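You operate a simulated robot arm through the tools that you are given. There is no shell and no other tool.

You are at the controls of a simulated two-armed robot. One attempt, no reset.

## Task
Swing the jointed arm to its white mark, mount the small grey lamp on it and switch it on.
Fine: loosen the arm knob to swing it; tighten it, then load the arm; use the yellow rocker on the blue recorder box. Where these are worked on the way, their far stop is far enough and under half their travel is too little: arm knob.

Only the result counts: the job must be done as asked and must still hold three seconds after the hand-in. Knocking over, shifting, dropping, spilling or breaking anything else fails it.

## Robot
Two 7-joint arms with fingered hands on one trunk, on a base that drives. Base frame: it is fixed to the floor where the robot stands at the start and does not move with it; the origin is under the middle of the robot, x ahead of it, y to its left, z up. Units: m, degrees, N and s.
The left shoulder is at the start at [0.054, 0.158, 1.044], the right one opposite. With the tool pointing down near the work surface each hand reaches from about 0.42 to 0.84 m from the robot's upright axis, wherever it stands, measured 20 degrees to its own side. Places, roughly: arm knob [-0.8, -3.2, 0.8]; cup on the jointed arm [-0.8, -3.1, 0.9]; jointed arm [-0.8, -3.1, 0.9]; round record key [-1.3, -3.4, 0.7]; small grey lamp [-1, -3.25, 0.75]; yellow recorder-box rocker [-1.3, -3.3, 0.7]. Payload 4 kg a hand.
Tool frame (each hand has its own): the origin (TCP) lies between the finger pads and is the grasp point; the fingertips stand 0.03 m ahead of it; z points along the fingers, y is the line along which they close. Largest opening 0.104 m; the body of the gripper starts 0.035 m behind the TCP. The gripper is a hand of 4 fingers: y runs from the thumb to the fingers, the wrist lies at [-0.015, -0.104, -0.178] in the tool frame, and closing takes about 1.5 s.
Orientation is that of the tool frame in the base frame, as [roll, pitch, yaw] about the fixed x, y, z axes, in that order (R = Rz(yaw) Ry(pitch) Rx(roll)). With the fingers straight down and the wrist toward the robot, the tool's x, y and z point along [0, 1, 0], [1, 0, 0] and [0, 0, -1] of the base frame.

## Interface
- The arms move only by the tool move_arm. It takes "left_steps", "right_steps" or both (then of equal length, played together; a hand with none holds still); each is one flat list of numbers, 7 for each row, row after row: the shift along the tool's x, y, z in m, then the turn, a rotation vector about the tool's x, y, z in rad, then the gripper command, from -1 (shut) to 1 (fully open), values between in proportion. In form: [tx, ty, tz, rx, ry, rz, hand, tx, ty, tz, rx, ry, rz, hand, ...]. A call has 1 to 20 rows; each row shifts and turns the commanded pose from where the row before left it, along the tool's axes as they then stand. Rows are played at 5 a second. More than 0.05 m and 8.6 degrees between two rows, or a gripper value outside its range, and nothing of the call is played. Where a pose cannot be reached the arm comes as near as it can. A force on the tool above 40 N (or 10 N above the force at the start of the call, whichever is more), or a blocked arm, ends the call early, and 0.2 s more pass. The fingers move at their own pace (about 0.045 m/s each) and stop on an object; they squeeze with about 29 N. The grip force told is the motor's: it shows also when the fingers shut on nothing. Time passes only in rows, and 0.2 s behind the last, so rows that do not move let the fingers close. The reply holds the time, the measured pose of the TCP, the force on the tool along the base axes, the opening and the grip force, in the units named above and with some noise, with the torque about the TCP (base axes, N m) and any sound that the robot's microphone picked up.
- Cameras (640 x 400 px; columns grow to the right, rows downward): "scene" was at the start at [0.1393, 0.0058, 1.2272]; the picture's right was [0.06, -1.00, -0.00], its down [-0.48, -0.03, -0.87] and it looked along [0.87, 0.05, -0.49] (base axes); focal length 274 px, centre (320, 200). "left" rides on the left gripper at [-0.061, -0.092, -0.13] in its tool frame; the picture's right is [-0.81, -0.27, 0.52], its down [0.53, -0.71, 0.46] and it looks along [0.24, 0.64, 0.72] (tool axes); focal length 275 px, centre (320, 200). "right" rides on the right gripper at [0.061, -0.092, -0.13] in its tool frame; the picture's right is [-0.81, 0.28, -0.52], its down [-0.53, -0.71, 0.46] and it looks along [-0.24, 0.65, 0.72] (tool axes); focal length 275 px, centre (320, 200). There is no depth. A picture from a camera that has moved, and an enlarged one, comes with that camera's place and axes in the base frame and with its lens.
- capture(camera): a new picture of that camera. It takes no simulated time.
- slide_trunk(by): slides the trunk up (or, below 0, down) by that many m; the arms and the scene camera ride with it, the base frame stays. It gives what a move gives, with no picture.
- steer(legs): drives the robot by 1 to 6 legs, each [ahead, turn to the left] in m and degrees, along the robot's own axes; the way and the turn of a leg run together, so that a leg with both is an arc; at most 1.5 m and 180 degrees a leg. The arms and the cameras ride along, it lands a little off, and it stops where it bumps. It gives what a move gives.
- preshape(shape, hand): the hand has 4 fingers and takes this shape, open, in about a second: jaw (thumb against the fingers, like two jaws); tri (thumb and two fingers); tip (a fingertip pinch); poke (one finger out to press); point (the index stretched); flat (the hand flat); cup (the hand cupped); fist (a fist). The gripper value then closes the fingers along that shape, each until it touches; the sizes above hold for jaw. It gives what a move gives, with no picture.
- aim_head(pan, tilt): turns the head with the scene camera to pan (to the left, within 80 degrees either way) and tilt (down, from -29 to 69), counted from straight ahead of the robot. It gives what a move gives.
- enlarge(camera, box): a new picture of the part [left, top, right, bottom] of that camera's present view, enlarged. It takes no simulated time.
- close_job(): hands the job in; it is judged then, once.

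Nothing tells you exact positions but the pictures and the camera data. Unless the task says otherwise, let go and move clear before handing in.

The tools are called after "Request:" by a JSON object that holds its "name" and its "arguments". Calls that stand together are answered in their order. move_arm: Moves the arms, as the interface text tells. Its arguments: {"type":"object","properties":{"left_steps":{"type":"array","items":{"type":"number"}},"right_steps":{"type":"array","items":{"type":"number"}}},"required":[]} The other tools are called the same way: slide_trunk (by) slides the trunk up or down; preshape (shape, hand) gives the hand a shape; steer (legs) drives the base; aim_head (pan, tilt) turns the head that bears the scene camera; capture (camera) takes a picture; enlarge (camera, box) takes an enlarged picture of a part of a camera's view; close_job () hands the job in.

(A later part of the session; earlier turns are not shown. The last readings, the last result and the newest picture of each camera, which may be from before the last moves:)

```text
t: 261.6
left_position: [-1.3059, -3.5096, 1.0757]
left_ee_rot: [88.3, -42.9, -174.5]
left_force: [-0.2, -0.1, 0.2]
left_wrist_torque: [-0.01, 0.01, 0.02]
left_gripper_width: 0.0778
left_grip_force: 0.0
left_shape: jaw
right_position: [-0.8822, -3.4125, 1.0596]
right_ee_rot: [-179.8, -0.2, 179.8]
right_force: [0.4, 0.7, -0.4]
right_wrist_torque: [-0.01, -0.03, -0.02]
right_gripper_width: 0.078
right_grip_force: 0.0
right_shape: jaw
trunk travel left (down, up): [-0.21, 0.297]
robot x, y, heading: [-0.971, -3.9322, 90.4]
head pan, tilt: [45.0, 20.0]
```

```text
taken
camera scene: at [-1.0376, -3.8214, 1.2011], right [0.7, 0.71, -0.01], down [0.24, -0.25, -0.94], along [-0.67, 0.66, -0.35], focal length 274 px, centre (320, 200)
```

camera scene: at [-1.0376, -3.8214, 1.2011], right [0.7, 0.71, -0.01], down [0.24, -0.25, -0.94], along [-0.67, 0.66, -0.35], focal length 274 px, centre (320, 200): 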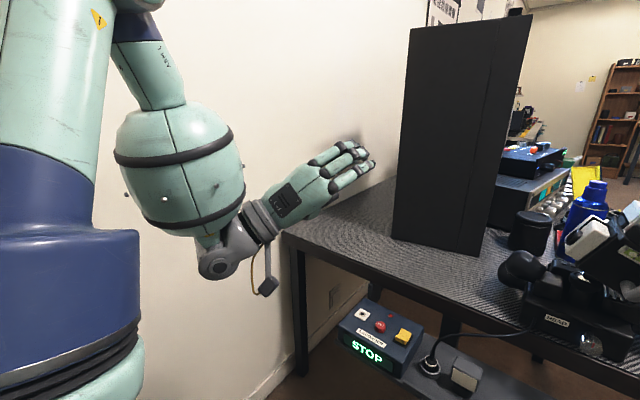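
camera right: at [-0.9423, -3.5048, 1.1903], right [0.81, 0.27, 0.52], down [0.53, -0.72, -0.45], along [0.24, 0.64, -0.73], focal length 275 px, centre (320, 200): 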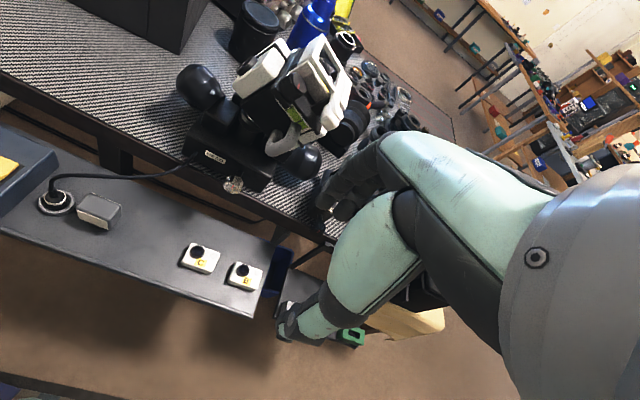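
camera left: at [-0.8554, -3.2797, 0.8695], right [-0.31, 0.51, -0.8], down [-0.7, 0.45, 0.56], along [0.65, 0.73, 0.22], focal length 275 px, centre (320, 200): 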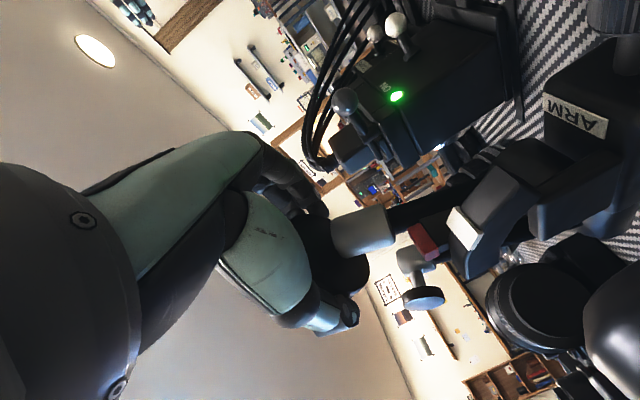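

Request:
{"name": "move_arm", "arguments": {"left_steps": [0, 0, 0, 0.104, -0.0972, 0.0108, 0.5, 0, 0, 0, 0.104, -0.0972, 0.0108, 0.5, 0, 0, 0, 0.104, -0.0972, 0.0108, 0.5, 0, 0, 0, 0.104, -0.0972, 0.0108, 0.5, 0, 0, 0, 0.104, -0.0972, 0.0108, 0.5, 0, 0, 0, 0.104, -0.0972, 0.0108, 0.5, 0, 0, 0, 0.104, -0.0972, 0.0108, 0.5, 0, 0, 0, 0.104, -0.0972, 0.0108, 0.5, 0, 0, 0, 0.104, -0.0972, 0.0108, 0.5, 0, 0, 0, 0.104, -0.0972, 0.0108, 0.5, 0, 0, 0, 0.104, -0.0972, 0.0108, 0.5, 0, 0, 0, 0, 0, 0, 0.5]}}

Request:
{"name": "capture", "arguments": {"camera": "scene"}}

```text
t: 264.2
left_position: [-1.3062, -3.6222, 0.7883]
left_ee_rot: [-177.9, -4.6, 137.3]
left_force: [-0.6, -0.2, 0.2]
left_wrist_torque: [0.02, -0.02, -0.01]
left_gripper_width: 0.0776
left_grip_force: 0.0
left_shape: jaw
left hand out of reach, approached as far as the arm can: row 1, 4, 5, 6, 7, 8, 9, 10, 11
right_position: [-0.8796, -3.4129, 1.0598]
right_ee_rot: [-179.8, -0.2, 179.9]
right_force: [-0.5, -0.8, 0.2]
right_wrist_torque: [0.02, 0.01, 0.01]
right_gripper_width: 0.0781
right_grip_force: 0.0
right_shape: jaw
trunk travel left (down, up): [-0.21, 0.297]
robot x, y, heading: [-0.9732, -3.9334, 90.2]
head pan, tilt: [45.0, 20.0]
```

```text
taken
camera scene: at [-1.0368, -3.8215, 1.2012], right [0.7, 0.71, -0.01], down [0.24, -0.25, -0.94], along [-0.67, 0.66, -0.35], focal length 274 px, centre (320, 200)
```

scene: 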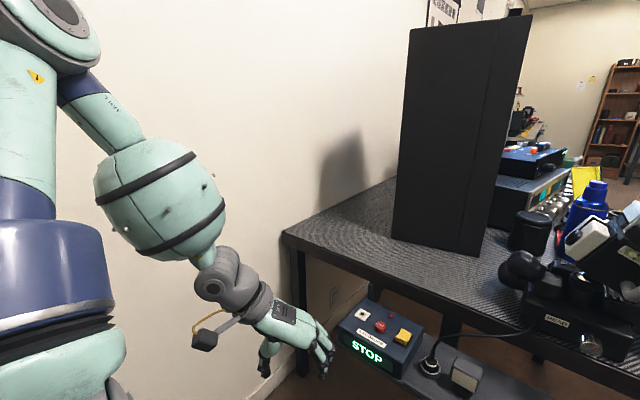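

Request:
{"name": "move_arm", "arguments": {"left_steps": [0, 0, -0.03, 0, 0, -0.125, 0.5, 0, 0, -0.03, 0, 0, -0.125, 0.5, 0, 0, -0.03, 0, 0, -0.125, 0.5, 0, 0, -0.03, 0, 0, -0.125, 0.5, 0, 0, -0.03, 0, 0, -0.125, 0.5, 0, 0, -0.03, 0, 0, -0.125, 0.5, 0, 0, 0, 0, 0, 0, 0.5]}}

Request:
{"name": "capture", "arguments": {"camera": "scene"}}

```text
t: 265.8
left_position: [-1.3648, -3.5747, 0.8466]
left_ee_rot: [178.7, -4.3, -179.8]
left_force: [-0.5, -0.3, 0.2]
left_wrist_torque: [-0.02, 0.0, 0.0]
left_gripper_width: 0.0778
left_grip_force: 0.2
left_shape: jaw
left hand out of reach, approached as far as the arm can: row 1, 2, 3, 4, 5, 6
right_position: [-0.8799, -3.4118, 1.0601]
right_ee_rot: [-179.9, 0.0, 179.9]
right_force: [0.6, 0.4, 0.7]
right_wrist_torque: [0.01, -0.01, -0.02]
right_gripper_width: 0.0779
right_grip_force: 0.1
right_shape: jaw
trunk travel left (down, up): [-0.21, 0.297]
robot x, y, heading: [-0.974, -3.933, 90.3]
head pan, tilt: [45.0, 20.0]
```

```text
taken
camera scene: at [-1.0379, -3.8216, 1.2011], right [0.7, 0.71, -0.01], down [0.24, -0.25, -0.94], along [-0.67, 0.66, -0.35], focal length 274 px, centre (320, 200)
```

scene: 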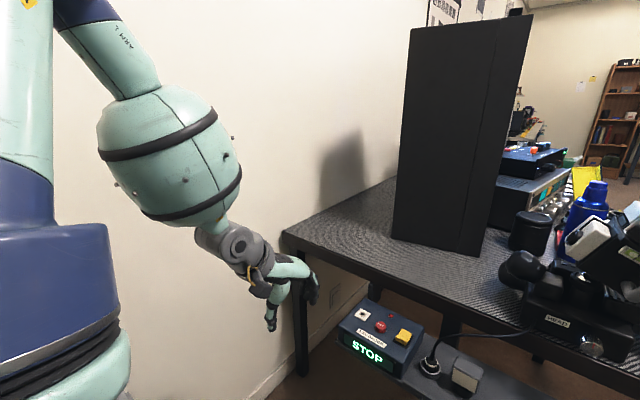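

Request:
{"name": "move_arm", "arguments": {"left_steps": [-0.0364, 0.022, -0.0143, 0.02, -0.075, 0, 0.5, -0.0364, 0.022, -0.0143, 0, 0, 0, 0.5, -0.0364, 0.022, -0.0143, 0, 0, 0, 0.5, -0.0364, 0.022, -0.0143, 0, 0, 0, 0.5, -0.0364, 0.022, -0.0143, 0, 0, 0, 0.5, -0.0364, 0.022, -0.0143, 0, 0, 0, 0.5, -0.0364, 0.022, -0.0143, 0, 0, 0, 0.5, 0, 0, 0, 0, 0, 0, 0.5]}}

Request:
{"name": "aim_head", "arguments": {"pan": 8, "tilt": 40}}

Request:
{"name": "capture", "arguments": {"camera": "scene"}}

Request:
{"name": "capture", "arguments": {"camera": "left"}}

```text
t: 267.6
left_position: [-1.353, -3.5825, 0.8304]
left_ee_rot: [179.9, 0.1, -180.0]
left_force: [0.8, -1.2, -0.5]
left_wrist_torque: [0.02, -0.03, 0.0]
left_gripper_width: 0.0776
left_grip_force: 0.1
left_shape: jaw
left hand out of reach, approached as far as the arm can: row 1, 2, 3, 4, 5, 6, 7
right_position: [-0.8811, -3.4122, 1.0611]
right_ee_rot: [-179.9, -0.1, 179.9]
right_force: [0.2, 0.1, -0.1]
right_wrist_torque: [0.02, 0.0, 0.02]
right_gripper_width: 0.078
right_grip_force: 0.0
right_shape: jaw
trunk travel left (down, up): [-0.21, 0.297]
robot x, y, heading: [-0.9746, -3.9282, 90.2]
head pan, tilt: [45.0, 20.0]
```

```text
t: 268.7
left_position: [-1.3528, -3.5821, 0.8304]
left_ee_rot: [179.8, 0.0, -180.0]
left_force: [-0.1, -0.4, 0.3]
left_wrist_torque: [0.0, 0.01, 0.01]
left_gripper_width: 0.0779
left_grip_force: 0.0
left_shape: jaw
right_position: [-0.8807, -3.4123, 1.061]
right_ee_rot: [-179.9, -0.1, 179.9]
right_force: [-0.3, 0.5, -0.3]
right_wrist_torque: [-0.03, 0.0, 0.03]
right_gripper_width: 0.0777
right_grip_force: 0.0
right_shape: jaw
trunk travel left (down, up): [-0.21, 0.297]
robot x, y, heading: [-0.9708, -3.9337, 90.0]
head pan, tilt: [8.0, 40.0]
```

```text
taken
camera scene: at [-0.9837, -3.8034, 1.1696], right [0.99, 0.14, 0.0], down [0.09, -0.65, -0.76], along [-0.11, 0.75, -0.65], focal length 274 px, centre (320, 200)
```

scene: 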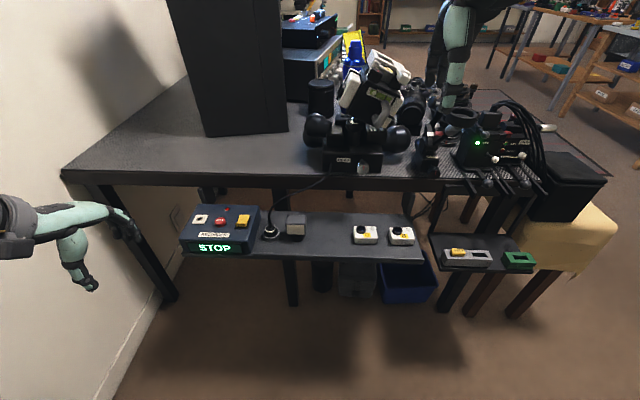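

```text
taken
camera left: at [-1.2917, -3.675, 0.9606], right [0.81, -0.27, -0.52], down [-0.53, -0.71, -0.46], along [-0.24, 0.65, -0.72], focal length 275 px, centre (320, 200)
```

left: 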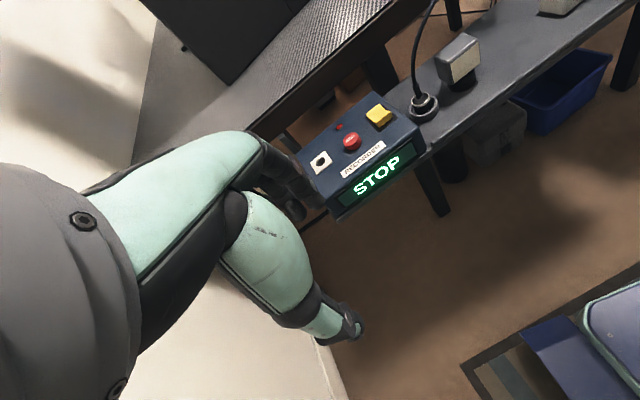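

The left arm is at its limit in this posture. The right arm works for targets off to its right, so I'll turn the robot left so the lamp lies right-front of it: shift a little right, then turn to heading ~140°.

Request:
{"name": "steer", "arguments": {"legs": [[0, -70], [0.14, 0], [0, 120]]}}

Request:
{"name": "aim_head", "arguments": {"pan": -35, "tilt": 40}}

Request:
{"name": "capture", "arguments": {"camera": "scene"}}

```text
t: 273.2
left_position: [-0.7342, -3.4402, 0.8323]
left_ee_rot: [-180.0, 0.3, 109.6]
left_force: [0.4, -0.2, 0.1]
left_wrist_torque: [-0.01, 0.0, 0.02]
left_gripper_width: 0.0778
left_grip_force: 0.1
left_shape: jaw
right_position: [-0.4249, -3.8455, 1.0863]
right_ee_rot: [176.7, -1.4, 108.8]
right_force: [0.0, 0.6, 0.0]
right_wrist_torque: [-0.03, 0.03, 0.0]
right_gripper_width: 0.0782
right_grip_force: 0.0
right_shape: jaw
trunk travel left (down, up): [-0.21, 0.297]
robot x, y, heading: [-0.9286, -3.9079, 17.7]
head pan, tilt: [8.0, 40.0]
stopped in leg 2: the robot was blocked; the commanded pose is now the measured one
```

```text
t: 274.3
left_position: [-0.729, -3.4327, 0.824]
left_ee_rot: [-178.8, -0.6, 109.8]
left_force: [-0.1, -0.2, 0.0]
left_wrist_torque: [0.0, -0.03, 0.03]
left_gripper_width: 0.0778
left_grip_force: 0.1
left_shape: jaw
right_position: [-0.4155, -3.8418, 1.084]
right_ee_rot: [177.3, -1.5, 108.7]
right_force: [-0.8, -0.7, -0.4]
right_wrist_torque: [0.01, 0.02, 0.02]
right_gripper_width: 0.0777
right_grip_force: 0.0
right_shape: jaw
trunk travel left (down, up): [-0.21, 0.297]
robot x, y, heading: [-0.9184, -3.9111, 17.5]
head pan, tilt: [-35.0, 40.0]
```

```text
taken
camera scene: at [-0.8012, -3.9219, 1.17], right [-0.3, -0.95, 0.01], down [-0.62, 0.19, -0.76], along [0.72, -0.23, -0.65], focal length 274 px, centre (320, 200)
```

scene: 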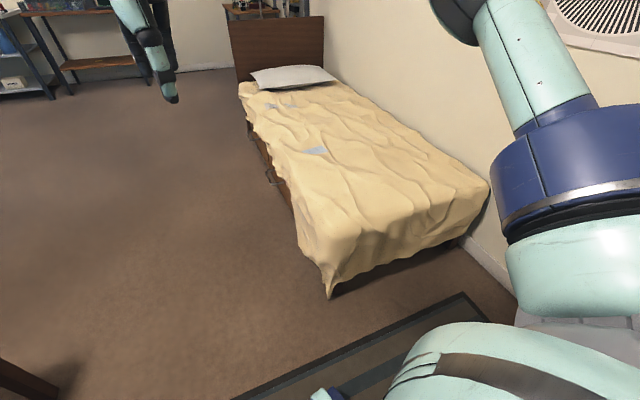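

The drive was blocked early in the forward leg. I'll look to the left to see whether my left arm is touching something.

Request:
{"name": "aim_head", "arguments": {"pan": 60, "tilt": 25}}

Request:
{"name": "capture", "arguments": {"camera": "scene"}}

Request:
{"name": "capture", "arguments": {"camera": "left"}}

```text
t: 276.1
left_position: [-0.7279, -3.4314, 0.8238]
left_ee_rot: [-178.6, -0.7, 109.6]
left_force: [0.4, 0.5, 0.6]
left_wrist_torque: [0.01, -0.01, -0.01]
left_gripper_width: 0.0781
left_grip_force: 0.0
left_shape: jaw
right_position: [-0.4143, -3.8426, 1.0819]
right_ee_rot: [177.3, -1.4, 108.7]
right_force: [0.7, 0.8, -0.2]
right_wrist_torque: [0.0, 0.02, 0.01]
right_gripper_width: 0.0778
right_grip_force: 0.0
right_shape: jaw
trunk travel left (down, up): [-0.21, 0.297]
robot x, y, heading: [-0.9289, -3.9125, 17.4]
head pan, tilt: [60.0, 25.0]
```

```text
taken
camera scene: at [-0.8597, -3.8058, 1.1933], right [0.98, -0.22, -0.01], down [-0.1, -0.42, -0.9], along [0.19, 0.88, -0.43], focal length 274 px, centre (320, 200)
```

scene: 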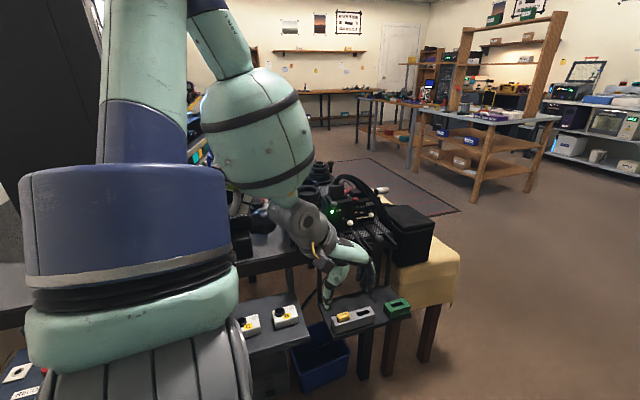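

```text
taken
camera left: at [-0.7896, -3.5213, 0.9549], right [0.0, -0.85, -0.52], down [-0.86, 0.26, -0.43], along [0.51, 0.45, -0.74], focal length 275 px, centre (320, 200)
```

left: 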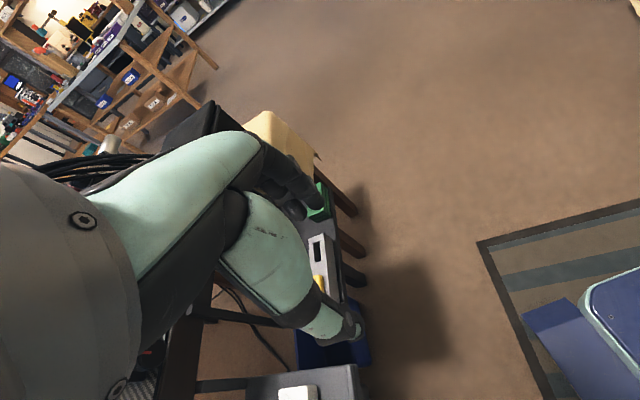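

Request:
{"name": "enlarge", "arguments": {"camera": "scene", "box": [200, 150, 420, 360]}}

Request:
{"name": "aim_head", "arguments": {"pan": 0, "tilt": 66}}

Request:
{"name": "capture", "arguments": {"camera": "scene"}}

```text
1.90 times, centred on (310, 255) of scene
camera zoom: at [-0.8597, -3.8058, 1.1933], right [0.98, -0.22, -0.01], down [-0.1, -0.42, -0.9], along [0.19, 0.88, -0.43], focal length 523 px, centre (339, 95)
```

zoom: 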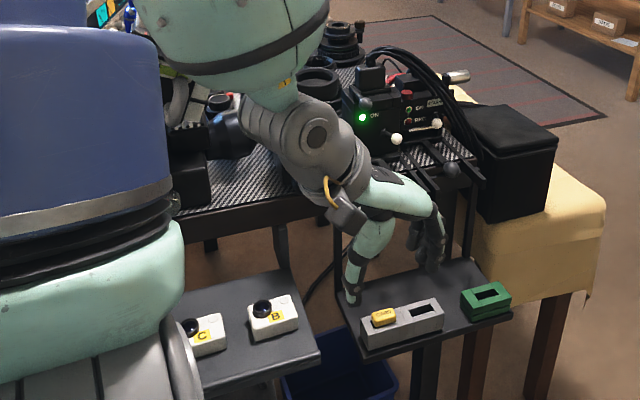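

```text
t: 277.4
left_position: [-0.728, -3.4317, 0.8231]
left_ee_rot: [-178.8, -0.6, 109.6]
left_force: [-0.7, 0.4, 0.2]
left_wrist_torque: [-0.01, 0.0, 0.07]
left_gripper_width: 0.0782
left_grip_force: 0.0
left_shape: jaw
right_position: [-0.4147, -3.8428, 1.0827]
right_ee_rot: [177.4, -1.5, 108.7]
right_force: [-0.6, 1.5, 0.2]
right_wrist_torque: [-0.03, 0.02, -0.02]
right_gripper_width: 0.0778
right_grip_force: 0.0
right_shape: jaw
trunk travel left (down, up): [-0.21, 0.297]
robot x, y, heading: [-0.925, -3.9127, 17.6]
head pan, tilt: [0.0, 66.0]
```

```text
taken
camera scene: at [-0.8237, -3.878, 1.1365], right [0.3, -0.95, 0.0], down [-0.88, -0.28, -0.39], along [0.38, 0.12, -0.92], focal length 274 px, centre (320, 200)
```

scene: 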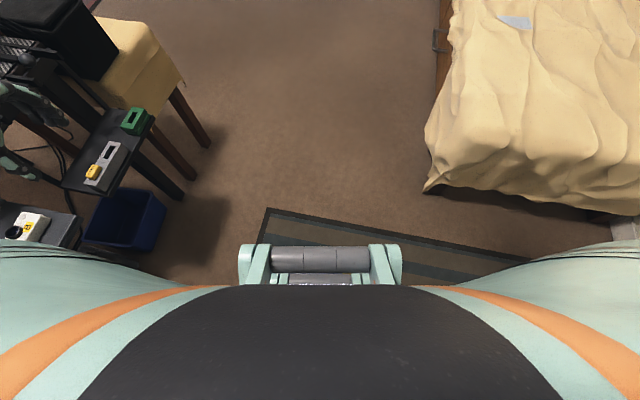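

Nothing appears touched; the left hand hangs free in front of the table. I'm close enough already, so I'll simply turn left to a heading of about 125°, which puts the lamp to my right-front.

Request:
{"name": "steer", "arguments": {"legs": [[0, 107]]}}

Request:
{"name": "aim_head", "arguments": {"pan": -30, "tilt": 40}}

Request:
{"name": "capture", "arguments": {"camera": "scene"}}

```text
t: 282.0
left_position: [-1.4109, -3.7508, 0.8181]
left_ee_rot: [-179.0, -1.6, -157.2]
left_force: [0.4, 0.0, 0.2]
left_wrist_torque: [0.04, -0.06, 0.02]
left_gripper_width: 0.078
left_grip_force: 0.0
left_shape: jaw
right_position: [-1.0007, -3.4239, 1.0985]
right_ee_rot: [175.0, -0.1, -159.6]
right_force: [0.2, -0.8, 0.3]
right_wrist_torque: [0.0, 0.01, 0.0]
right_gripper_width: 0.0779
right_grip_force: 0.1
right_shape: jaw
trunk travel left (down, up): [-0.21, 0.297]
robot x, y, heading: [-0.9142, -3.9055, 110.4]
head pan, tilt: [0.0, 66.0]
stopped in leg 1: the robot was blocked; the commanded pose is now the measured one
```

```text
t: 282.9
left_position: [-1.4112, -3.7464, 0.8177]
left_ee_rot: [-178.9, -1.5, -157.2]
left_force: [0.3, 0.5, 1.2]
left_wrist_torque: [0.0, 0.04, -0.03]
left_gripper_width: 0.078
left_grip_force: 0.1
left_shape: jaw
right_position: [-1.0008, -3.4216, 1.0958]
right_ee_rot: [175.2, -0.3, -159.7]
right_force: [0.6, 0.3, -0.2]
right_wrist_torque: [-0.01, -0.01, 0.01]
right_gripper_width: 0.0779
right_grip_force: 0.0
right_shape: jaw
trunk travel left (down, up): [-0.21, 0.297]
robot x, y, heading: [-0.9118, -3.9046, 110.3]
head pan, tilt: [-30.0, 40.0]
```

```text
taken
camera scene: at [-0.9144, -3.7791, 1.1696], right [0.99, -0.16, 0.01], down [-0.1, -0.64, -0.76], along [0.13, 0.75, -0.65], focal length 274 px, centre (320, 200)
```

scene: 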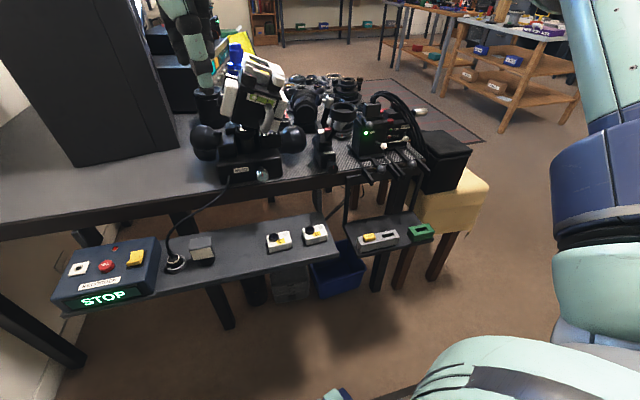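

Request:
{"name": "aim_head", "arguments": {"pan": 75, "tilt": 25}}

Request:
{"name": "capture", "arguments": {"camera": "scene"}}

Request:
{"name": "capture", "arguments": {"camera": "left"}}

Request:
{"name": "capture", "arguments": {"camera": "right"}}

```text
t: 284.8
left_position: [-1.4095, -3.7467, 0.8168]
left_ee_rot: [-179.1, -1.6, -157.2]
left_force: [-0.2, 0.5, 0.8]
left_wrist_torque: [-0.03, 0.03, 0.0]
left_gripper_width: 0.0777
left_grip_force: 0.0
left_shape: jaw
right_position: [-1.0002, -3.4206, 1.096]
right_ee_rot: [175.3, -0.4, -159.6]
right_force: [-0.4, 0.0, 1.0]
right_wrist_torque: [0.03, -0.01, 0.0]
right_gripper_width: 0.0779
right_grip_force: 0.1
right_shape: jaw
trunk travel left (down, up): [-0.21, 0.297]
robot x, y, heading: [-0.9143, -3.9032, 110.4]
head pan, tilt: [75.0, 25.0]
```

```text
taken
camera scene: at [-1.02, -3.8715, 1.1936], right [-0.09, 1.0, -0.01], down [0.42, 0.03, -0.9], along [-0.9, -0.09, -0.43], focal length 274 px, centre (320, 200)
```

scene: 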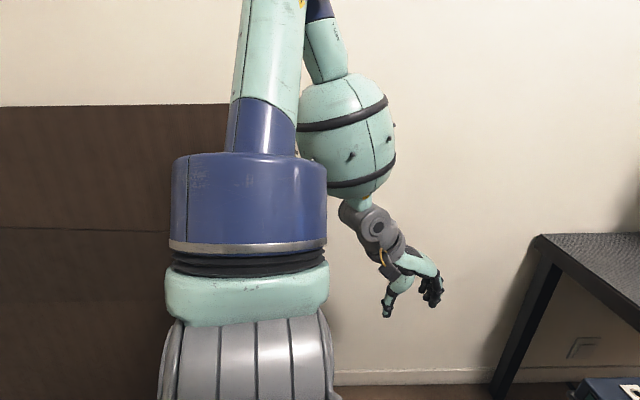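

```text
taken
camera left: at [-1.316, -3.8048, 0.9478], right [0.84, 0.05, -0.53], down [-0.22, -0.88, -0.43], along [-0.49, 0.48, -0.73], focal length 275 px, centre (320, 200)
```

left: 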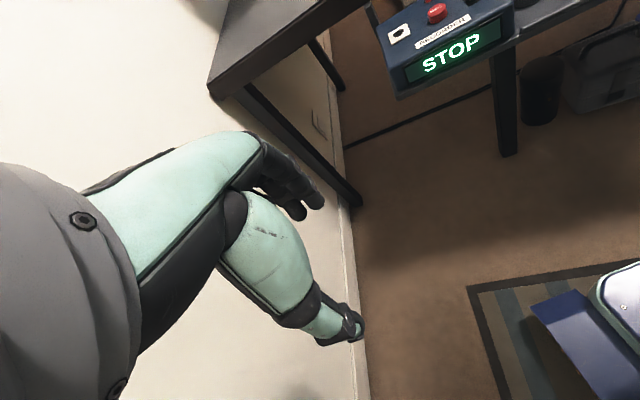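

```text
taken
camera right: at [-1.0215, -3.5397, 1.2181], right [0.68, 0.5, 0.53], down [0.73, -0.45, -0.52], along [-0.02, 0.74, -0.67], focal length 275 px, centre (320, 200)
```

right: 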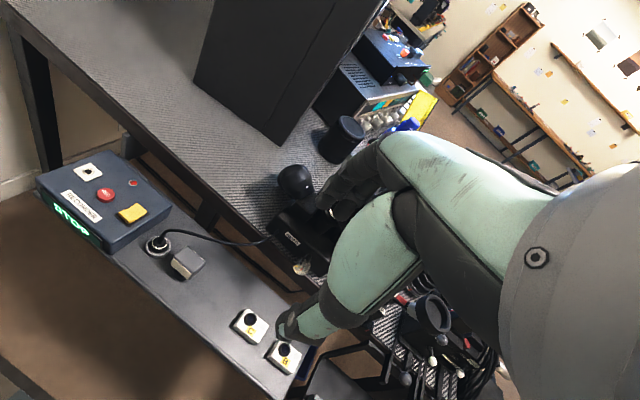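

Request:
{"name": "steer", "arguments": {"legs": [[0, 12]]}}

```text
t: 286.0
left_position: [-1.434, -3.8422, 0.8188]
left_ee_rot: [-179.6, -0.6, -145.7]
left_force: [-0.2, 0.0, 0.0]
left_wrist_torque: [-0.01, 0.01, 0.02]
left_gripper_width: 0.0782
left_grip_force: 0.1
left_shape: jaw
right_position: [-1.0988, -3.4492, 1.0958]
right_ee_rot: [175.2, -0.4, -147.7]
right_force: [-0.2, 0.4, -0.6]
right_wrist_torque: [0.02, 0.01, 0.01]
right_gripper_width: 0.0779
right_grip_force: 0.1
right_shape: jaw
trunk travel left (down, up): [-0.21, 0.297]
robot x, y, heading: [-0.9124, -3.9091, 122.4]
head pan, tilt: [75.0, 25.0]
```

The turn completed this time (heading 122°). The right hand hovers near the lamp at [-1.10, -3.45, 1.10]; I'll straighten it to close front-to-back and look with its camera.

Request:
{"name": "move_arm", "arguments": {"right_steps": [0, 0, 0, 0.084, 0, 0, 0.5, 0, 0, 0, 0, 0, 0.141, 0.5, 0, 0, 0, 0, 0, 0.141, 0.5, 0, 0, 0, 0, 0, 0.141, 0.5, 0, 0, 0, 0, 0, 0.141, 0.5, 0, 0, 0.04, 0, 0, 0, 0.5, 0, 0, 0.04, 0, 0, 0, 0.5, 0, 0, 0.04, 0, 0, 0, 0.5, 0, 0, 0, 0, 0, 0, 0.5]}}

Request:
{"name": "capture", "arguments": {"camera": "right"}}

Request:
{"name": "aim_head", "arguments": {"pan": -15, "tilt": 42}}

Request:
{"name": "capture", "arguments": {"camera": "scene"}}

```text
t: 288.0
left_position: [-1.4301, -3.8556, 0.8145]
left_ee_rot: [-178.9, -1.2, -145.5]
left_force: [-0.9, 1.4, 0.4]
left_wrist_torque: [0.0, -0.01, 0.0]
left_gripper_width: 0.0781
left_grip_force: 0.0
left_shape: jaw
right_position: [-1.0436, -3.4336, 0.9874]
right_ee_rot: [179.4, -0.8, 180.0]
right_force: [-1.1, 0.4, -0.6]
right_wrist_torque: [0.01, 0.02, -0.03]
right_gripper_width: 0.0782
right_grip_force: 0.1
right_shape: jaw
right hand out of reach, approached as far as the arm can: row 2, 3, 4, 5
trunk travel left (down, up): [-0.21, 0.297]
robot x, y, heading: [-0.915, -3.9002, 122.4]
head pan, tilt: [75.0, 25.0]
```

```text
taken
camera right: at [-1.1035, -3.5274, 1.1177], right [0.82, 0.27, 0.51], down [0.53, -0.71, -0.47], along [0.24, 0.65, -0.72], focal length 275 px, centre (320, 200)
```

right: 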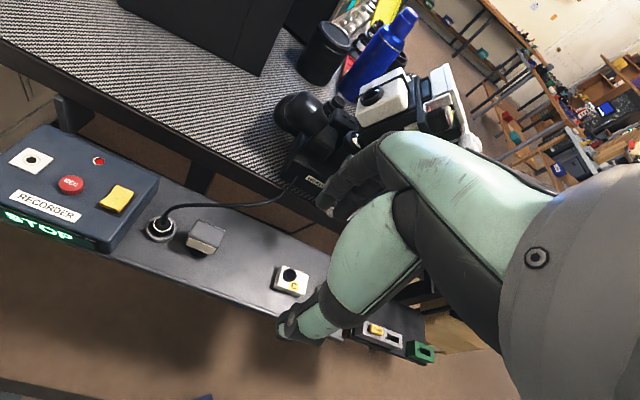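

```text
t: 289.7
left_position: [-1.4317, -3.8554, 0.815]
left_ee_rot: [-178.9, -1.2, -145.6]
left_force: [-0.1, -0.4, 0.1]
left_wrist_torque: [0.0, -0.02, 0.01]
left_gripper_width: 0.078
left_grip_force: 0.1
left_shape: jaw
right_position: [-1.0443, -3.4328, 0.9888]
right_ee_rot: [179.4, -0.6, -179.9]
right_force: [0.4, 0.5, -0.1]
right_wrist_torque: [0.0, 0.02, -0.04]
right_gripper_width: 0.0778
right_grip_force: 0.0
right_shape: jaw
trunk travel left (down, up): [-0.21, 0.297]
robot x, y, heading: [-0.9114, -3.9054, 122.6]
head pan, tilt: [-15.0, 42.0]
```

```text
taken
camera scene: at [-0.9608, -3.7869, 1.1666], right [0.95, 0.3, 0.0], down [0.21, -0.65, -0.73], along [-0.22, 0.7, -0.68], focal length 274 px, centre (320, 200)
```

scene: 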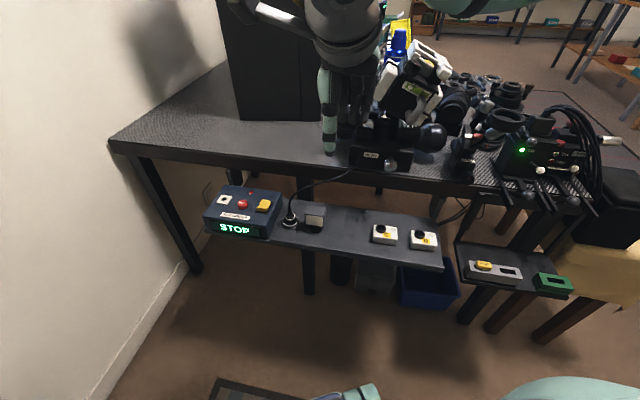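

Request:
{"name": "move_arm", "arguments": {"right_steps": [0.011, 0.017, 0.02, 0, 0, 0, 0.5, 0.011, 0.017, 0.02, 0, 0, 0, 0.5, 0.011, 0.017, 0.02, 0, 0, 0, 0.5, 0.011, 0.017, 0.02, 0, 0, 0, 0.5, 0.011, 0.017, 0.02, 0, 0, 0, 0.5, 0.011, 0.02, 0.02, 0, 0, 0, 0.5, 0, 0, 0, 0, 0, 0, 0.5]}}

Request:
{"name": "capture", "arguments": {"camera": "right"}}

Request:
{"name": "enlarge", "arguments": {"camera": "scene", "box": [200, 60, 440, 260]}}

```text
t: 291.3
left_position: [-1.4312, -3.856, 0.8144]
left_ee_rot: [-178.9, -1.2, -145.6]
left_force: [-0.2, 0.0, 0.2]
left_wrist_torque: [-0.01, 0.06, 0.0]
left_gripper_width: 0.0781
left_grip_force: 0.1
left_shape: jaw
right_position: [-1.0814, -3.3254, 0.8742]
right_ee_rot: [179.5, -0.7, -179.9]
right_force: [-0.3, -0.4, -0.2]
right_wrist_torque: [-0.01, 0.0, 0.0]
right_gripper_width: 0.0779
right_grip_force: 0.0
right_shape: jaw
right hand out of reach, approached as far as the arm can: row 4, 5, 6
trunk travel left (down, up): [-0.21, 0.297]
robot x, y, heading: [-0.916, -3.9043, 122.5]
head pan, tilt: [-15.0, 42.0]
```

```text
taken
camera right: at [-1.1405, -3.4192, 1.0041], right [0.82, 0.27, 0.51], down [0.53, -0.71, -0.47], along [0.23, 0.65, -0.72], focal length 275 px, centre (320, 200)
```

right: 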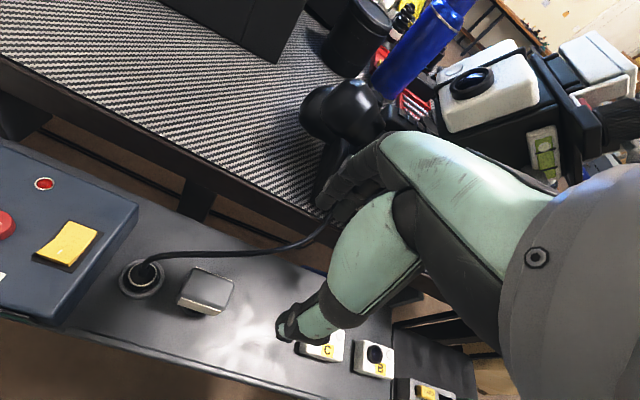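

```text
2.00 times, centred on (320, 160) of scene
camera zoom: at [-0.9608, -3.7874, 1.1667], right [0.95, 0.3, 0.0], down [0.21, -0.65, -0.73], along [-0.22, 0.7, -0.68], focal length 549 px, centre (320, 280)
```

zoom: 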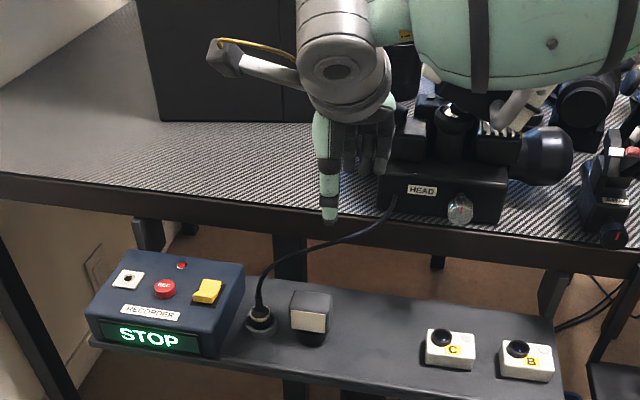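

Request:
{"name": "enlarge", "arguments": {"camera": "right", "box": [110, 230, 290, 340]}}

```text
3.56 times, centred on (200, 285) of right
camera zoom: at [-1.1405, -3.4192, 1.0041], right [0.82, 0.27, 0.51], down [0.53, -0.71, -0.47], along [0.23, 0.65, -0.72], focal length 979 px, centre (747, -102)
```

zoom: 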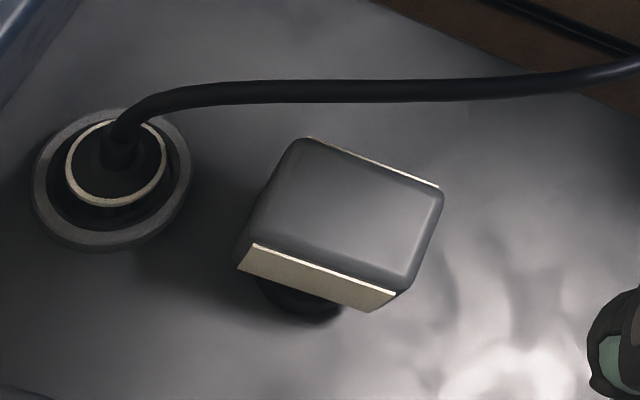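

From two views, the plug's cable arches right over the lamp at z≈0.755, so a straight-down grasp would catch it. I'll instead come in from the upper right: hand tilted 53° (pointing left-down), closing front-to-back, sliding under the cable side. First tilt and move to the start of that approach line.

Request:
{"name": "move_arm", "arguments": {"right_steps": [0, -0.01, -0.01, 0, 0.1325, 0, 0.5, 0, -0.005, 0, 0, 0.1325, 0, 0.4, 0, 0, 0, 0, 0.1325, 0, 0.3, 0, 0, 0, 0, 0.1325, 0, 0.2, 0, 0, 0, 0, 0.1325, 0, 0.06, 0, 0, 0, 0, 0.1325, 0, 0.06, 0, 0, 0, 0, 0.1325, 0, 0.06, -0.0403, -0.0017, -0.0237, 0, 0, 0, 0.06, -0.0403, -0.0017, -0.0237, 0, 0, 0, 0.06, -0.0403, -0.0017, -0.0237, 0, 0, 0, 0.06, 0, 0, 0, 0, 0, 0, 0.06]}}

Request:
{"name": "capture", "arguments": {"camera": "right"}}

Request:
{"name": "enlarge", "arguments": {"camera": "scene", "box": [200, 60, 440, 260]}}

```text
t: 293.7
left_position: [-1.4319, -3.8551, 0.8143]
left_ee_rot: [-178.8, -1.1, -145.5]
left_force: [-0.1, 0.7, -0.3]
left_wrist_torque: [-0.01, -0.01, 0.02]
left_gripper_width: 0.0778
left_grip_force: 0.1
left_shape: jaw
right_position: [-0.9508, -3.3449, 0.8336]
right_ee_rot: [179.6, -53.5, -179.6]
right_force: [-0.2, -0.1, 1.0]
right_wrist_torque: [0.0, 0.0, 0.0]
right_gripper_width: 0.0555
right_grip_force: 0.1
right_shape: jaw
right hand out of reach, approached as far as the arm can: row 10
trunk travel left (down, up): [-0.21, 0.297]
robot x, y, heading: [-0.9118, -3.905, 122.7]
head pan, tilt: [-15.0, 42.0]
```

```text
taken
camera right: at [-0.882, -3.4374, 0.9597], right [0.9, 0.28, -0.34], down [-0.05, -0.71, -0.7], along [-0.44, 0.65, -0.62], focal length 275 px, centre (320, 200)
```

right: 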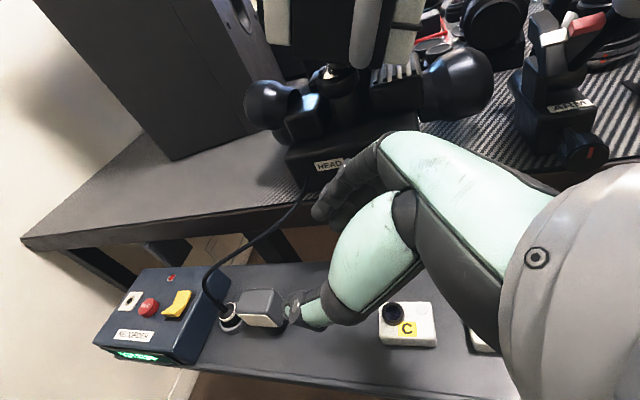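

```text
2.00 times, centred on (320, 160) of scene
camera zoom: at [-0.9616, -3.7864, 1.1665], right [0.95, 0.3, 0.0], down [0.21, -0.65, -0.73], along [-0.22, 0.7, -0.68], focal length 549 px, centre (320, 280)
```

zoom: 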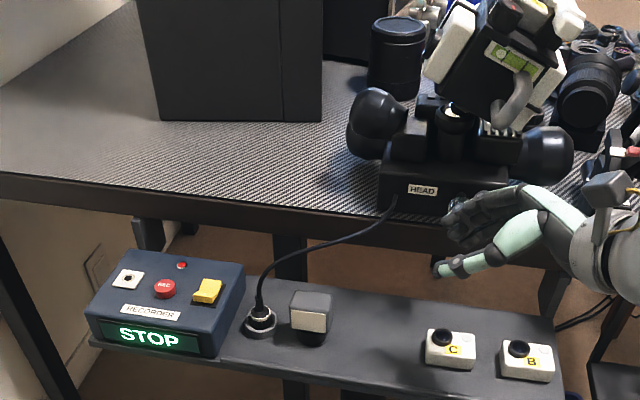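

Request:
{"name": "enlarge", "arguments": {"camera": "right", "box": [180, 240, 360, 360]}}

Request:
{"name": "enlarge", "arguments": {"camera": "scene", "box": [270, 150, 400, 250]}}

```text
3.33 times, centred on (270, 300) of right
camera zoom: at [-0.882, -3.4374, 0.9597], right [0.9, 0.28, -0.34], down [-0.05, -0.71, -0.7], along [-0.44, 0.65, -0.62], focal length 918 px, centre (487, -133)
```

zoom: 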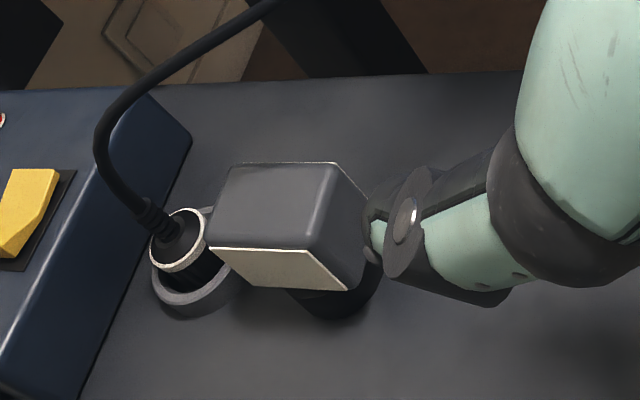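

```text
4.00 times, centred on (335, 200) of scene
camera zoom: at [-0.9616, -3.7864, 1.1665], right [0.95, 0.3, 0.0], down [0.21, -0.65, -0.73], along [-0.22, 0.7, -0.68], focal length 1098 px, centre (260, 200)
```

zoom: 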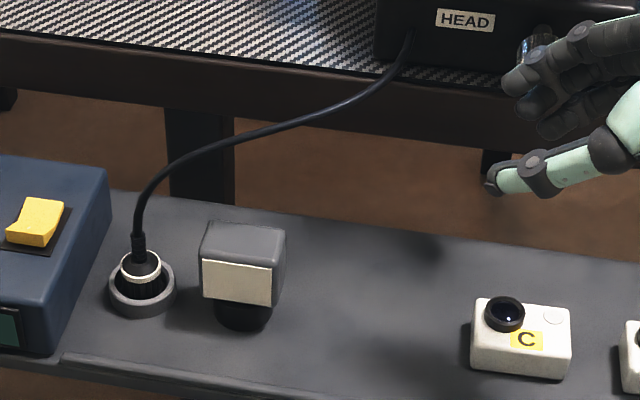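

Refined: lamp box centre ≈ [-1.117, -3.3235, 0.660] (50×34×36 mm) on a 27 mm stub; cable passes at about [-1.08, -3.30, 0.77]. I'll tilt the hand flatter (65°) for more clearance under the cable and advance part of the way.

Request:
{"name": "move_arm", "arguments": {"right_steps": [0, 0, 0, 0, 0.105, 0, 0.06, 0, 0, 0, 0, 0.1, 0, 0.06, -0.0393, 0.0107, 0.0134, 0, 0, 0, 0.06, -0.0393, 0.0107, 0.0134, 0, 0, 0, 0.06, 0, 0, 0.03, 0, 0, 0, 0.06, 0, 0, 0.03, 0, 0, 0, 0.06, 0, 0, 0, 0, 0, 0, 0.06]}}

Request:
{"name": "enlarge", "arguments": {"camera": "right", "box": [160, 150, 380, 350]}}

Request:
{"name": "enlarge", "arguments": {"camera": "scene", "box": [270, 150, 400, 250]}}

```text
t: 295.3
left_position: [-1.4299, -3.8553, 0.8139]
left_ee_rot: [-178.9, -1.2, -145.6]
left_force: [-0.8, 0.1, -0.5]
left_wrist_torque: [0.0, 0.02, -0.03]
left_gripper_width: 0.0779
left_grip_force: 0.1
left_shape: jaw
right_position: [-0.9708, -3.312, 0.7718]
right_ee_rot: [178.8, -65.5, -178.9]
right_force: [0.1, 0.5, 0.2]
right_wrist_torque: [0.03, 0.02, 0.02]
right_gripper_width: 0.0553
right_grip_force: 0.2
right_shape: jaw
right hand out of reach, approached as far as the arm can: row 1, 2, 3
trunk travel left (down, up): [-0.21, 0.297]
robot x, y, heading: [-0.9154, -3.9054, 122.5]
head pan, tilt: [-15.0, 42.0]
```

```text
2.00 times, centred on (270, 250) of right
camera zoom: at [-0.8775, -3.4063, 0.8806], right [0.81, 0.28, -0.52], down [-0.19, -0.71, -0.68], along [-0.56, 0.65, -0.52], focal length 551 px, centre (420, 100)
```

zoom: 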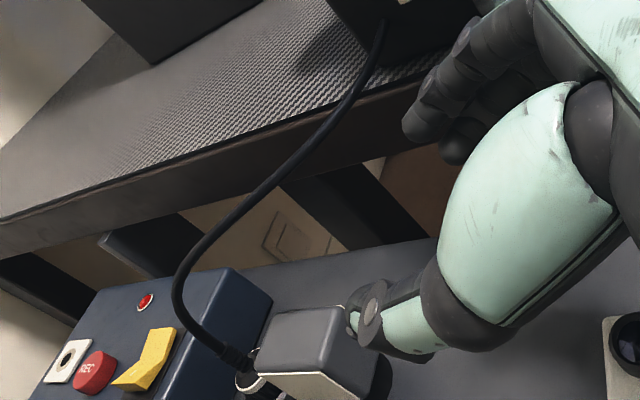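

```text
4.00 times, centred on (335, 200) of scene
camera zoom: at [-0.9599, -3.7874, 1.1667], right [0.95, 0.3, 0.0], down [0.2, -0.65, -0.73], along [-0.22, 0.7, -0.68], focal length 1098 px, centre (260, 200)
```

zoom: 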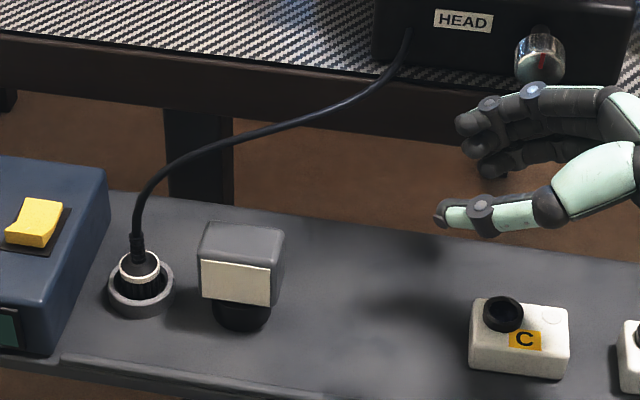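

Request:
{"name": "move_arm", "arguments": {"right_steps": [-0.0165, -0.006, 0, 0, 0, 0, 0.06, -0.016, -0.0055, 0, 0, 0, 0, 0.06, 0, 0, 0.03, 0, 0, 0, 0.06, 0, 0, 0.03, 0, 0, 0, 0.06, 0, 0, 0.03, 0, 0, 0, 0.06, 0, 0, 0, 0, 0, 0, 0.06]}}

Request:
{"name": "enlarge", "arguments": {"camera": "right", "box": [160, 150, 380, 350]}}

Request:
{"name": "enlarge", "arguments": {"camera": "scene", "box": [270, 150, 400, 250]}}

```text
t: 296.7
left_position: [-1.4295, -3.856, 0.8145]
left_ee_rot: [-178.9, -1.3, -145.6]
left_force: [0.3, -0.6, -0.1]
left_wrist_torque: [-0.05, 0.02, -0.02]
left_gripper_width: 0.078
left_grip_force: 0.1
left_shape: jaw
right_position: [-1.0419, -3.3232, 0.705]
right_ee_rot: [178.6, -65.5, -178.7]
right_force: [1.0, 0.0, 1.2]
right_wrist_torque: [-0.01, -0.02, -0.01]
right_gripper_width: 0.0551
right_grip_force: 0.1
right_shape: jaw
trunk travel left (down, up): [-0.21, 0.297]
robot x, y, heading: [-0.9123, -3.905, 122.2]
head pan, tilt: [-15.0, 42.0]
```

```text
2.00 times, centred on (270, 250) of right
camera zoom: at [-0.9481, -3.4169, 0.8137], right [0.81, 0.28, -0.52], down [-0.19, -0.71, -0.68], along [-0.56, 0.65, -0.52], focal length 551 px, centre (420, 100)
```

zoom: 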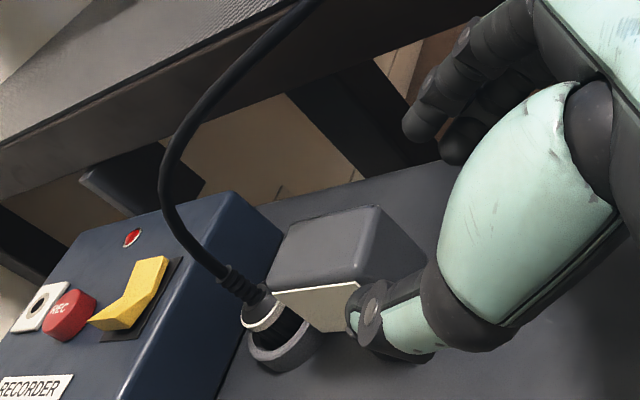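

```text
4.00 times, centred on (335, 200) of scene
camera zoom: at [-0.9602, -3.7872, 1.1667], right [0.95, 0.3, 0.0], down [0.2, -0.65, -0.73], along [-0.22, 0.7, -0.68], focal length 1098 px, centre (260, 200)
```

zoom: 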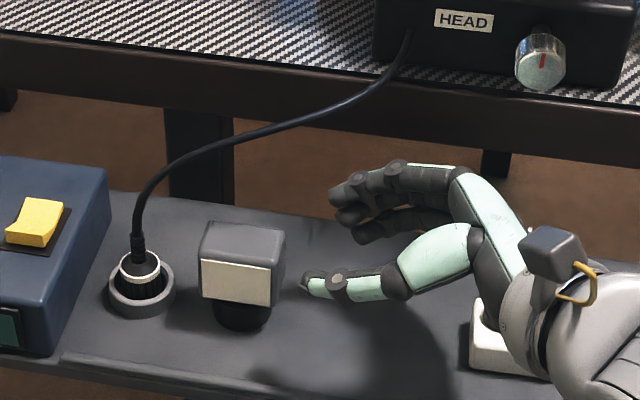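

The lamp lies between thumb (front) and fingers (behind). I'll continue the remaining ~6.5 cm.

Request:
{"name": "move_arm", "arguments": {"right_steps": [0, 0, 0.022, 0, 0, 0, 0.06, 0, 0, 0.022, 0, 0, 0, 0.06, 0, 0, 0.022, 0, 0, 0, 0.06, 0, 0, 0, 0, 0, 0, 0.06]}}

Request:
{"name": "enlarge", "arguments": {"camera": "right", "box": [160, 150, 380, 350]}}

Request:
{"name": "enlarge", "arguments": {"camera": "scene", "box": [270, 150, 400, 250]}}

```text
t: 297.7
left_position: [-1.4309, -3.8545, 0.8142]
left_ee_rot: [-178.9, -1.2, -145.6]
left_force: [0.2, 0.2, 0.7]
left_wrist_torque: [-0.02, 0.0, 0.0]
left_gripper_width: 0.0782
left_grip_force: 0.1
left_shape: jaw
right_position: [-1.0998, -3.3234, 0.6771]
right_ee_rot: [178.8, -65.5, -178.9]
right_force: [-0.1, -0.1, -0.7]
right_wrist_torque: [0.02, 0.02, 0.0]
right_gripper_width: 0.0554
right_grip_force: 0.0
right_shape: jaw
trunk travel left (down, up): [-0.21, 0.297]
robot x, y, heading: [-0.9148, -3.9034, 122.3]
head pan, tilt: [-15.0, 42.0]
```

```text
2.00 times, centred on (270, 250) of right
camera zoom: at [-1.0076, -3.4169, 0.7849], right [0.81, 0.28, -0.52], down [-0.19, -0.71, -0.68], along [-0.56, 0.65, -0.52], focal length 551 px, centre (420, 100)
```

zoom: 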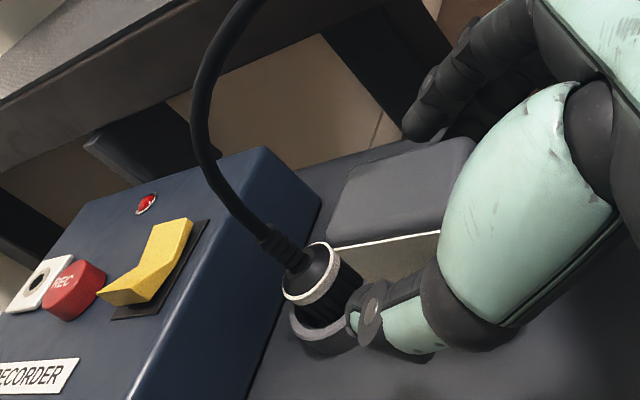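

```text
4.00 times, centred on (335, 200) of scene
camera zoom: at [-0.9603, -3.787, 1.1667], right [0.95, 0.3, 0.0], down [0.2, -0.65, -0.73], along [-0.22, 0.7, -0.68], focal length 1098 px, centre (260, 200)
```

zoom: 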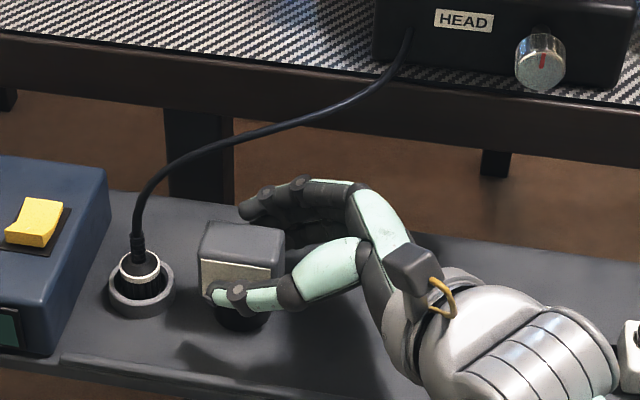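

Well placed: thumb in front of the panel, fingers behind the box, clear of cable and plug. Closing on it.

Request:
{"name": "move_arm", "arguments": {"right_steps": [0, 0, 0, 0, 0, 0, -0.1, 0, 0, 0, 0, 0, 0, -0.25, 0, 0, 0, 0, 0, 0, -0.4, 0, 0, 0, 0, 0, 0, -0.6, 0, 0, 0, 0, 0, 0, -0.7, 0, 0, 0, 0, 0, 0, -0.7]}}

Request:
{"name": "enlarge", "arguments": {"camera": "scene", "box": [270, 150, 400, 250]}}

```text
t: 299.1
left_position: [-1.43, -3.8557, 0.8152]
left_ee_rot: [-178.9, -1.2, -145.6]
left_force: [0.5, -0.1, -0.9]
left_wrist_torque: [0.02, 0.01, -0.01]
left_gripper_width: 0.0779
left_grip_force: 0.0
left_shape: jaw
right_position: [-1.1011, -3.3233, 0.6766]
right_ee_rot: [179.3, -65.5, -179.3]
right_force: [-0.3, 1.0, 0.0]
right_wrist_torque: [0.07, 0.01, 0.01]
right_gripper_width: 0.0281
right_grip_force: 29.1
right_shape: jaw
trunk travel left (down, up): [-0.21, 0.297]
robot x, y, heading: [-0.9153, -3.9034, 122.7]
head pan, tilt: [-15.0, 42.0]
```

```text
4.00 times, centred on (335, 200) of scene
camera zoom: at [-0.9608, -3.7869, 1.1666], right [0.95, 0.3, 0.0], down [0.21, -0.65, -0.73], along [-0.22, 0.7, -0.68], focal length 1098 px, centre (260, 200)
```

zoom: 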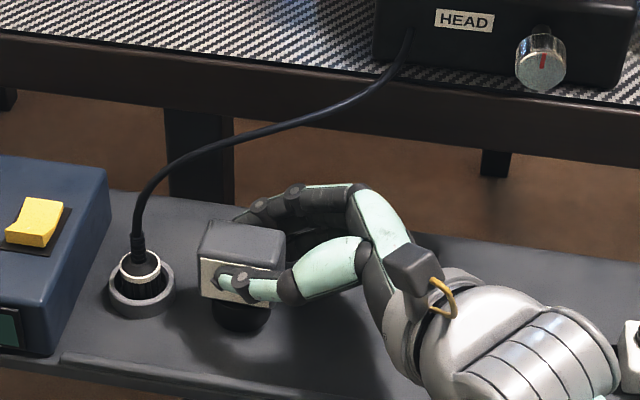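

The lamp is held (29 N). I'll lift a few millimetres and back out along the same line, drifting toward me, so as to stay clear of the cable.

Request:
{"name": "move_arm", "arguments": {"right_steps": [0.003, 0, 0, 0, 0, 0, -0.7, 0.003, 0, 0, 0, 0, 0, -0.7, 0, -0.004, -0.02, 0, 0, 0, -0.7, 0, -0.006, -0.025, 0, 0, 0, -0.7, 0, -0.008, -0.025, 0, 0, 0, -0.7, 0.005, -0.008, -0.025, 0, 0, 0, -0.7, 0.01, -0.008, -0.025, 0, 0, 0, -0.7, 0.015, -0.008, -0.025, 0, 0, 0, -0.7, 0.02, -0.008, -0.025, 0, 0, 0, -0.7, 0, 0, 0, 0, 0, 0, -0.7]}}

Request:
{"name": "enlarge", "arguments": {"camera": "scene", "box": [240, 100, 440, 260]}}

Request:
{"name": "capture", "arguments": {"camera": "right"}}

```text
t: 301.3
left_position: [-1.431, -3.8552, 0.8137]
left_ee_rot: [-178.8, -1.2, -145.5]
left_force: [0.1, 0.4, 1.2]
left_wrist_torque: [0.01, -0.02, -0.02]
left_gripper_width: 0.078
left_grip_force: 0.1
left_shape: jaw
right_position: [-0.969, -3.3719, 0.8006]
right_ee_rot: [179.0, -65.6, -179.1]
right_force: [-0.5, -0.1, -2.1]
right_wrist_torque: [0.06, -0.05, 0.01]
right_gripper_width: 0.0284
right_grip_force: 29.0
right_shape: jaw
trunk travel left (down, up): [-0.21, 0.297]
robot x, y, heading: [-0.9148, -3.9052, 122.5]
head pan, tilt: [-15.0, 42.0]
```

```text
2.50 times, centred on (340, 180) of scene
camera zoom: at [-0.9609, -3.7866, 1.1665], right [0.95, 0.3, 0.0], down [0.21, -0.65, -0.73], along [-0.22, 0.7, -0.68], focal length 686 px, centre (270, 250)
```

zoom: 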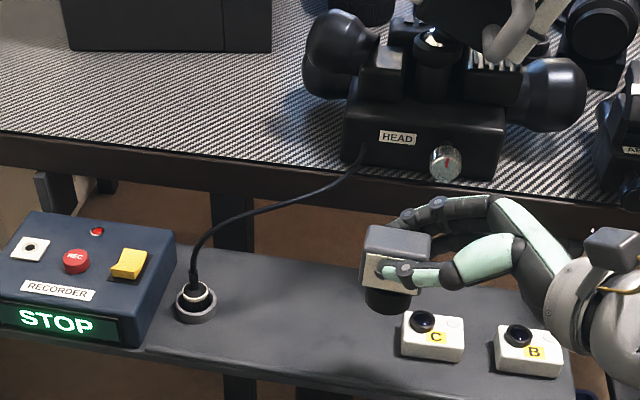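

```text
taken
camera right: at [-0.8751, -3.4655, 0.9095], right [0.81, 0.28, -0.52], down [-0.19, -0.71, -0.68], along [-0.56, 0.65, -0.52], focal length 275 px, centre (320, 200)
```

right: 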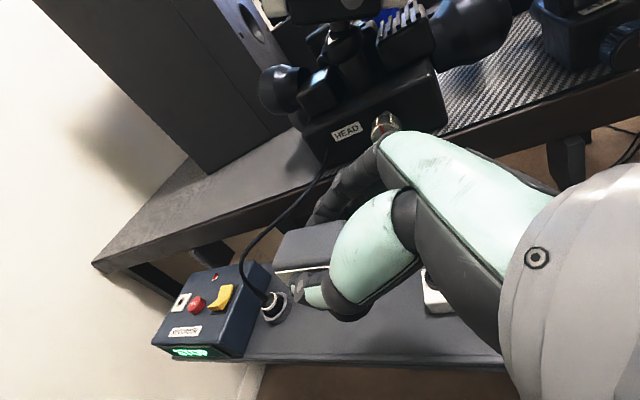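

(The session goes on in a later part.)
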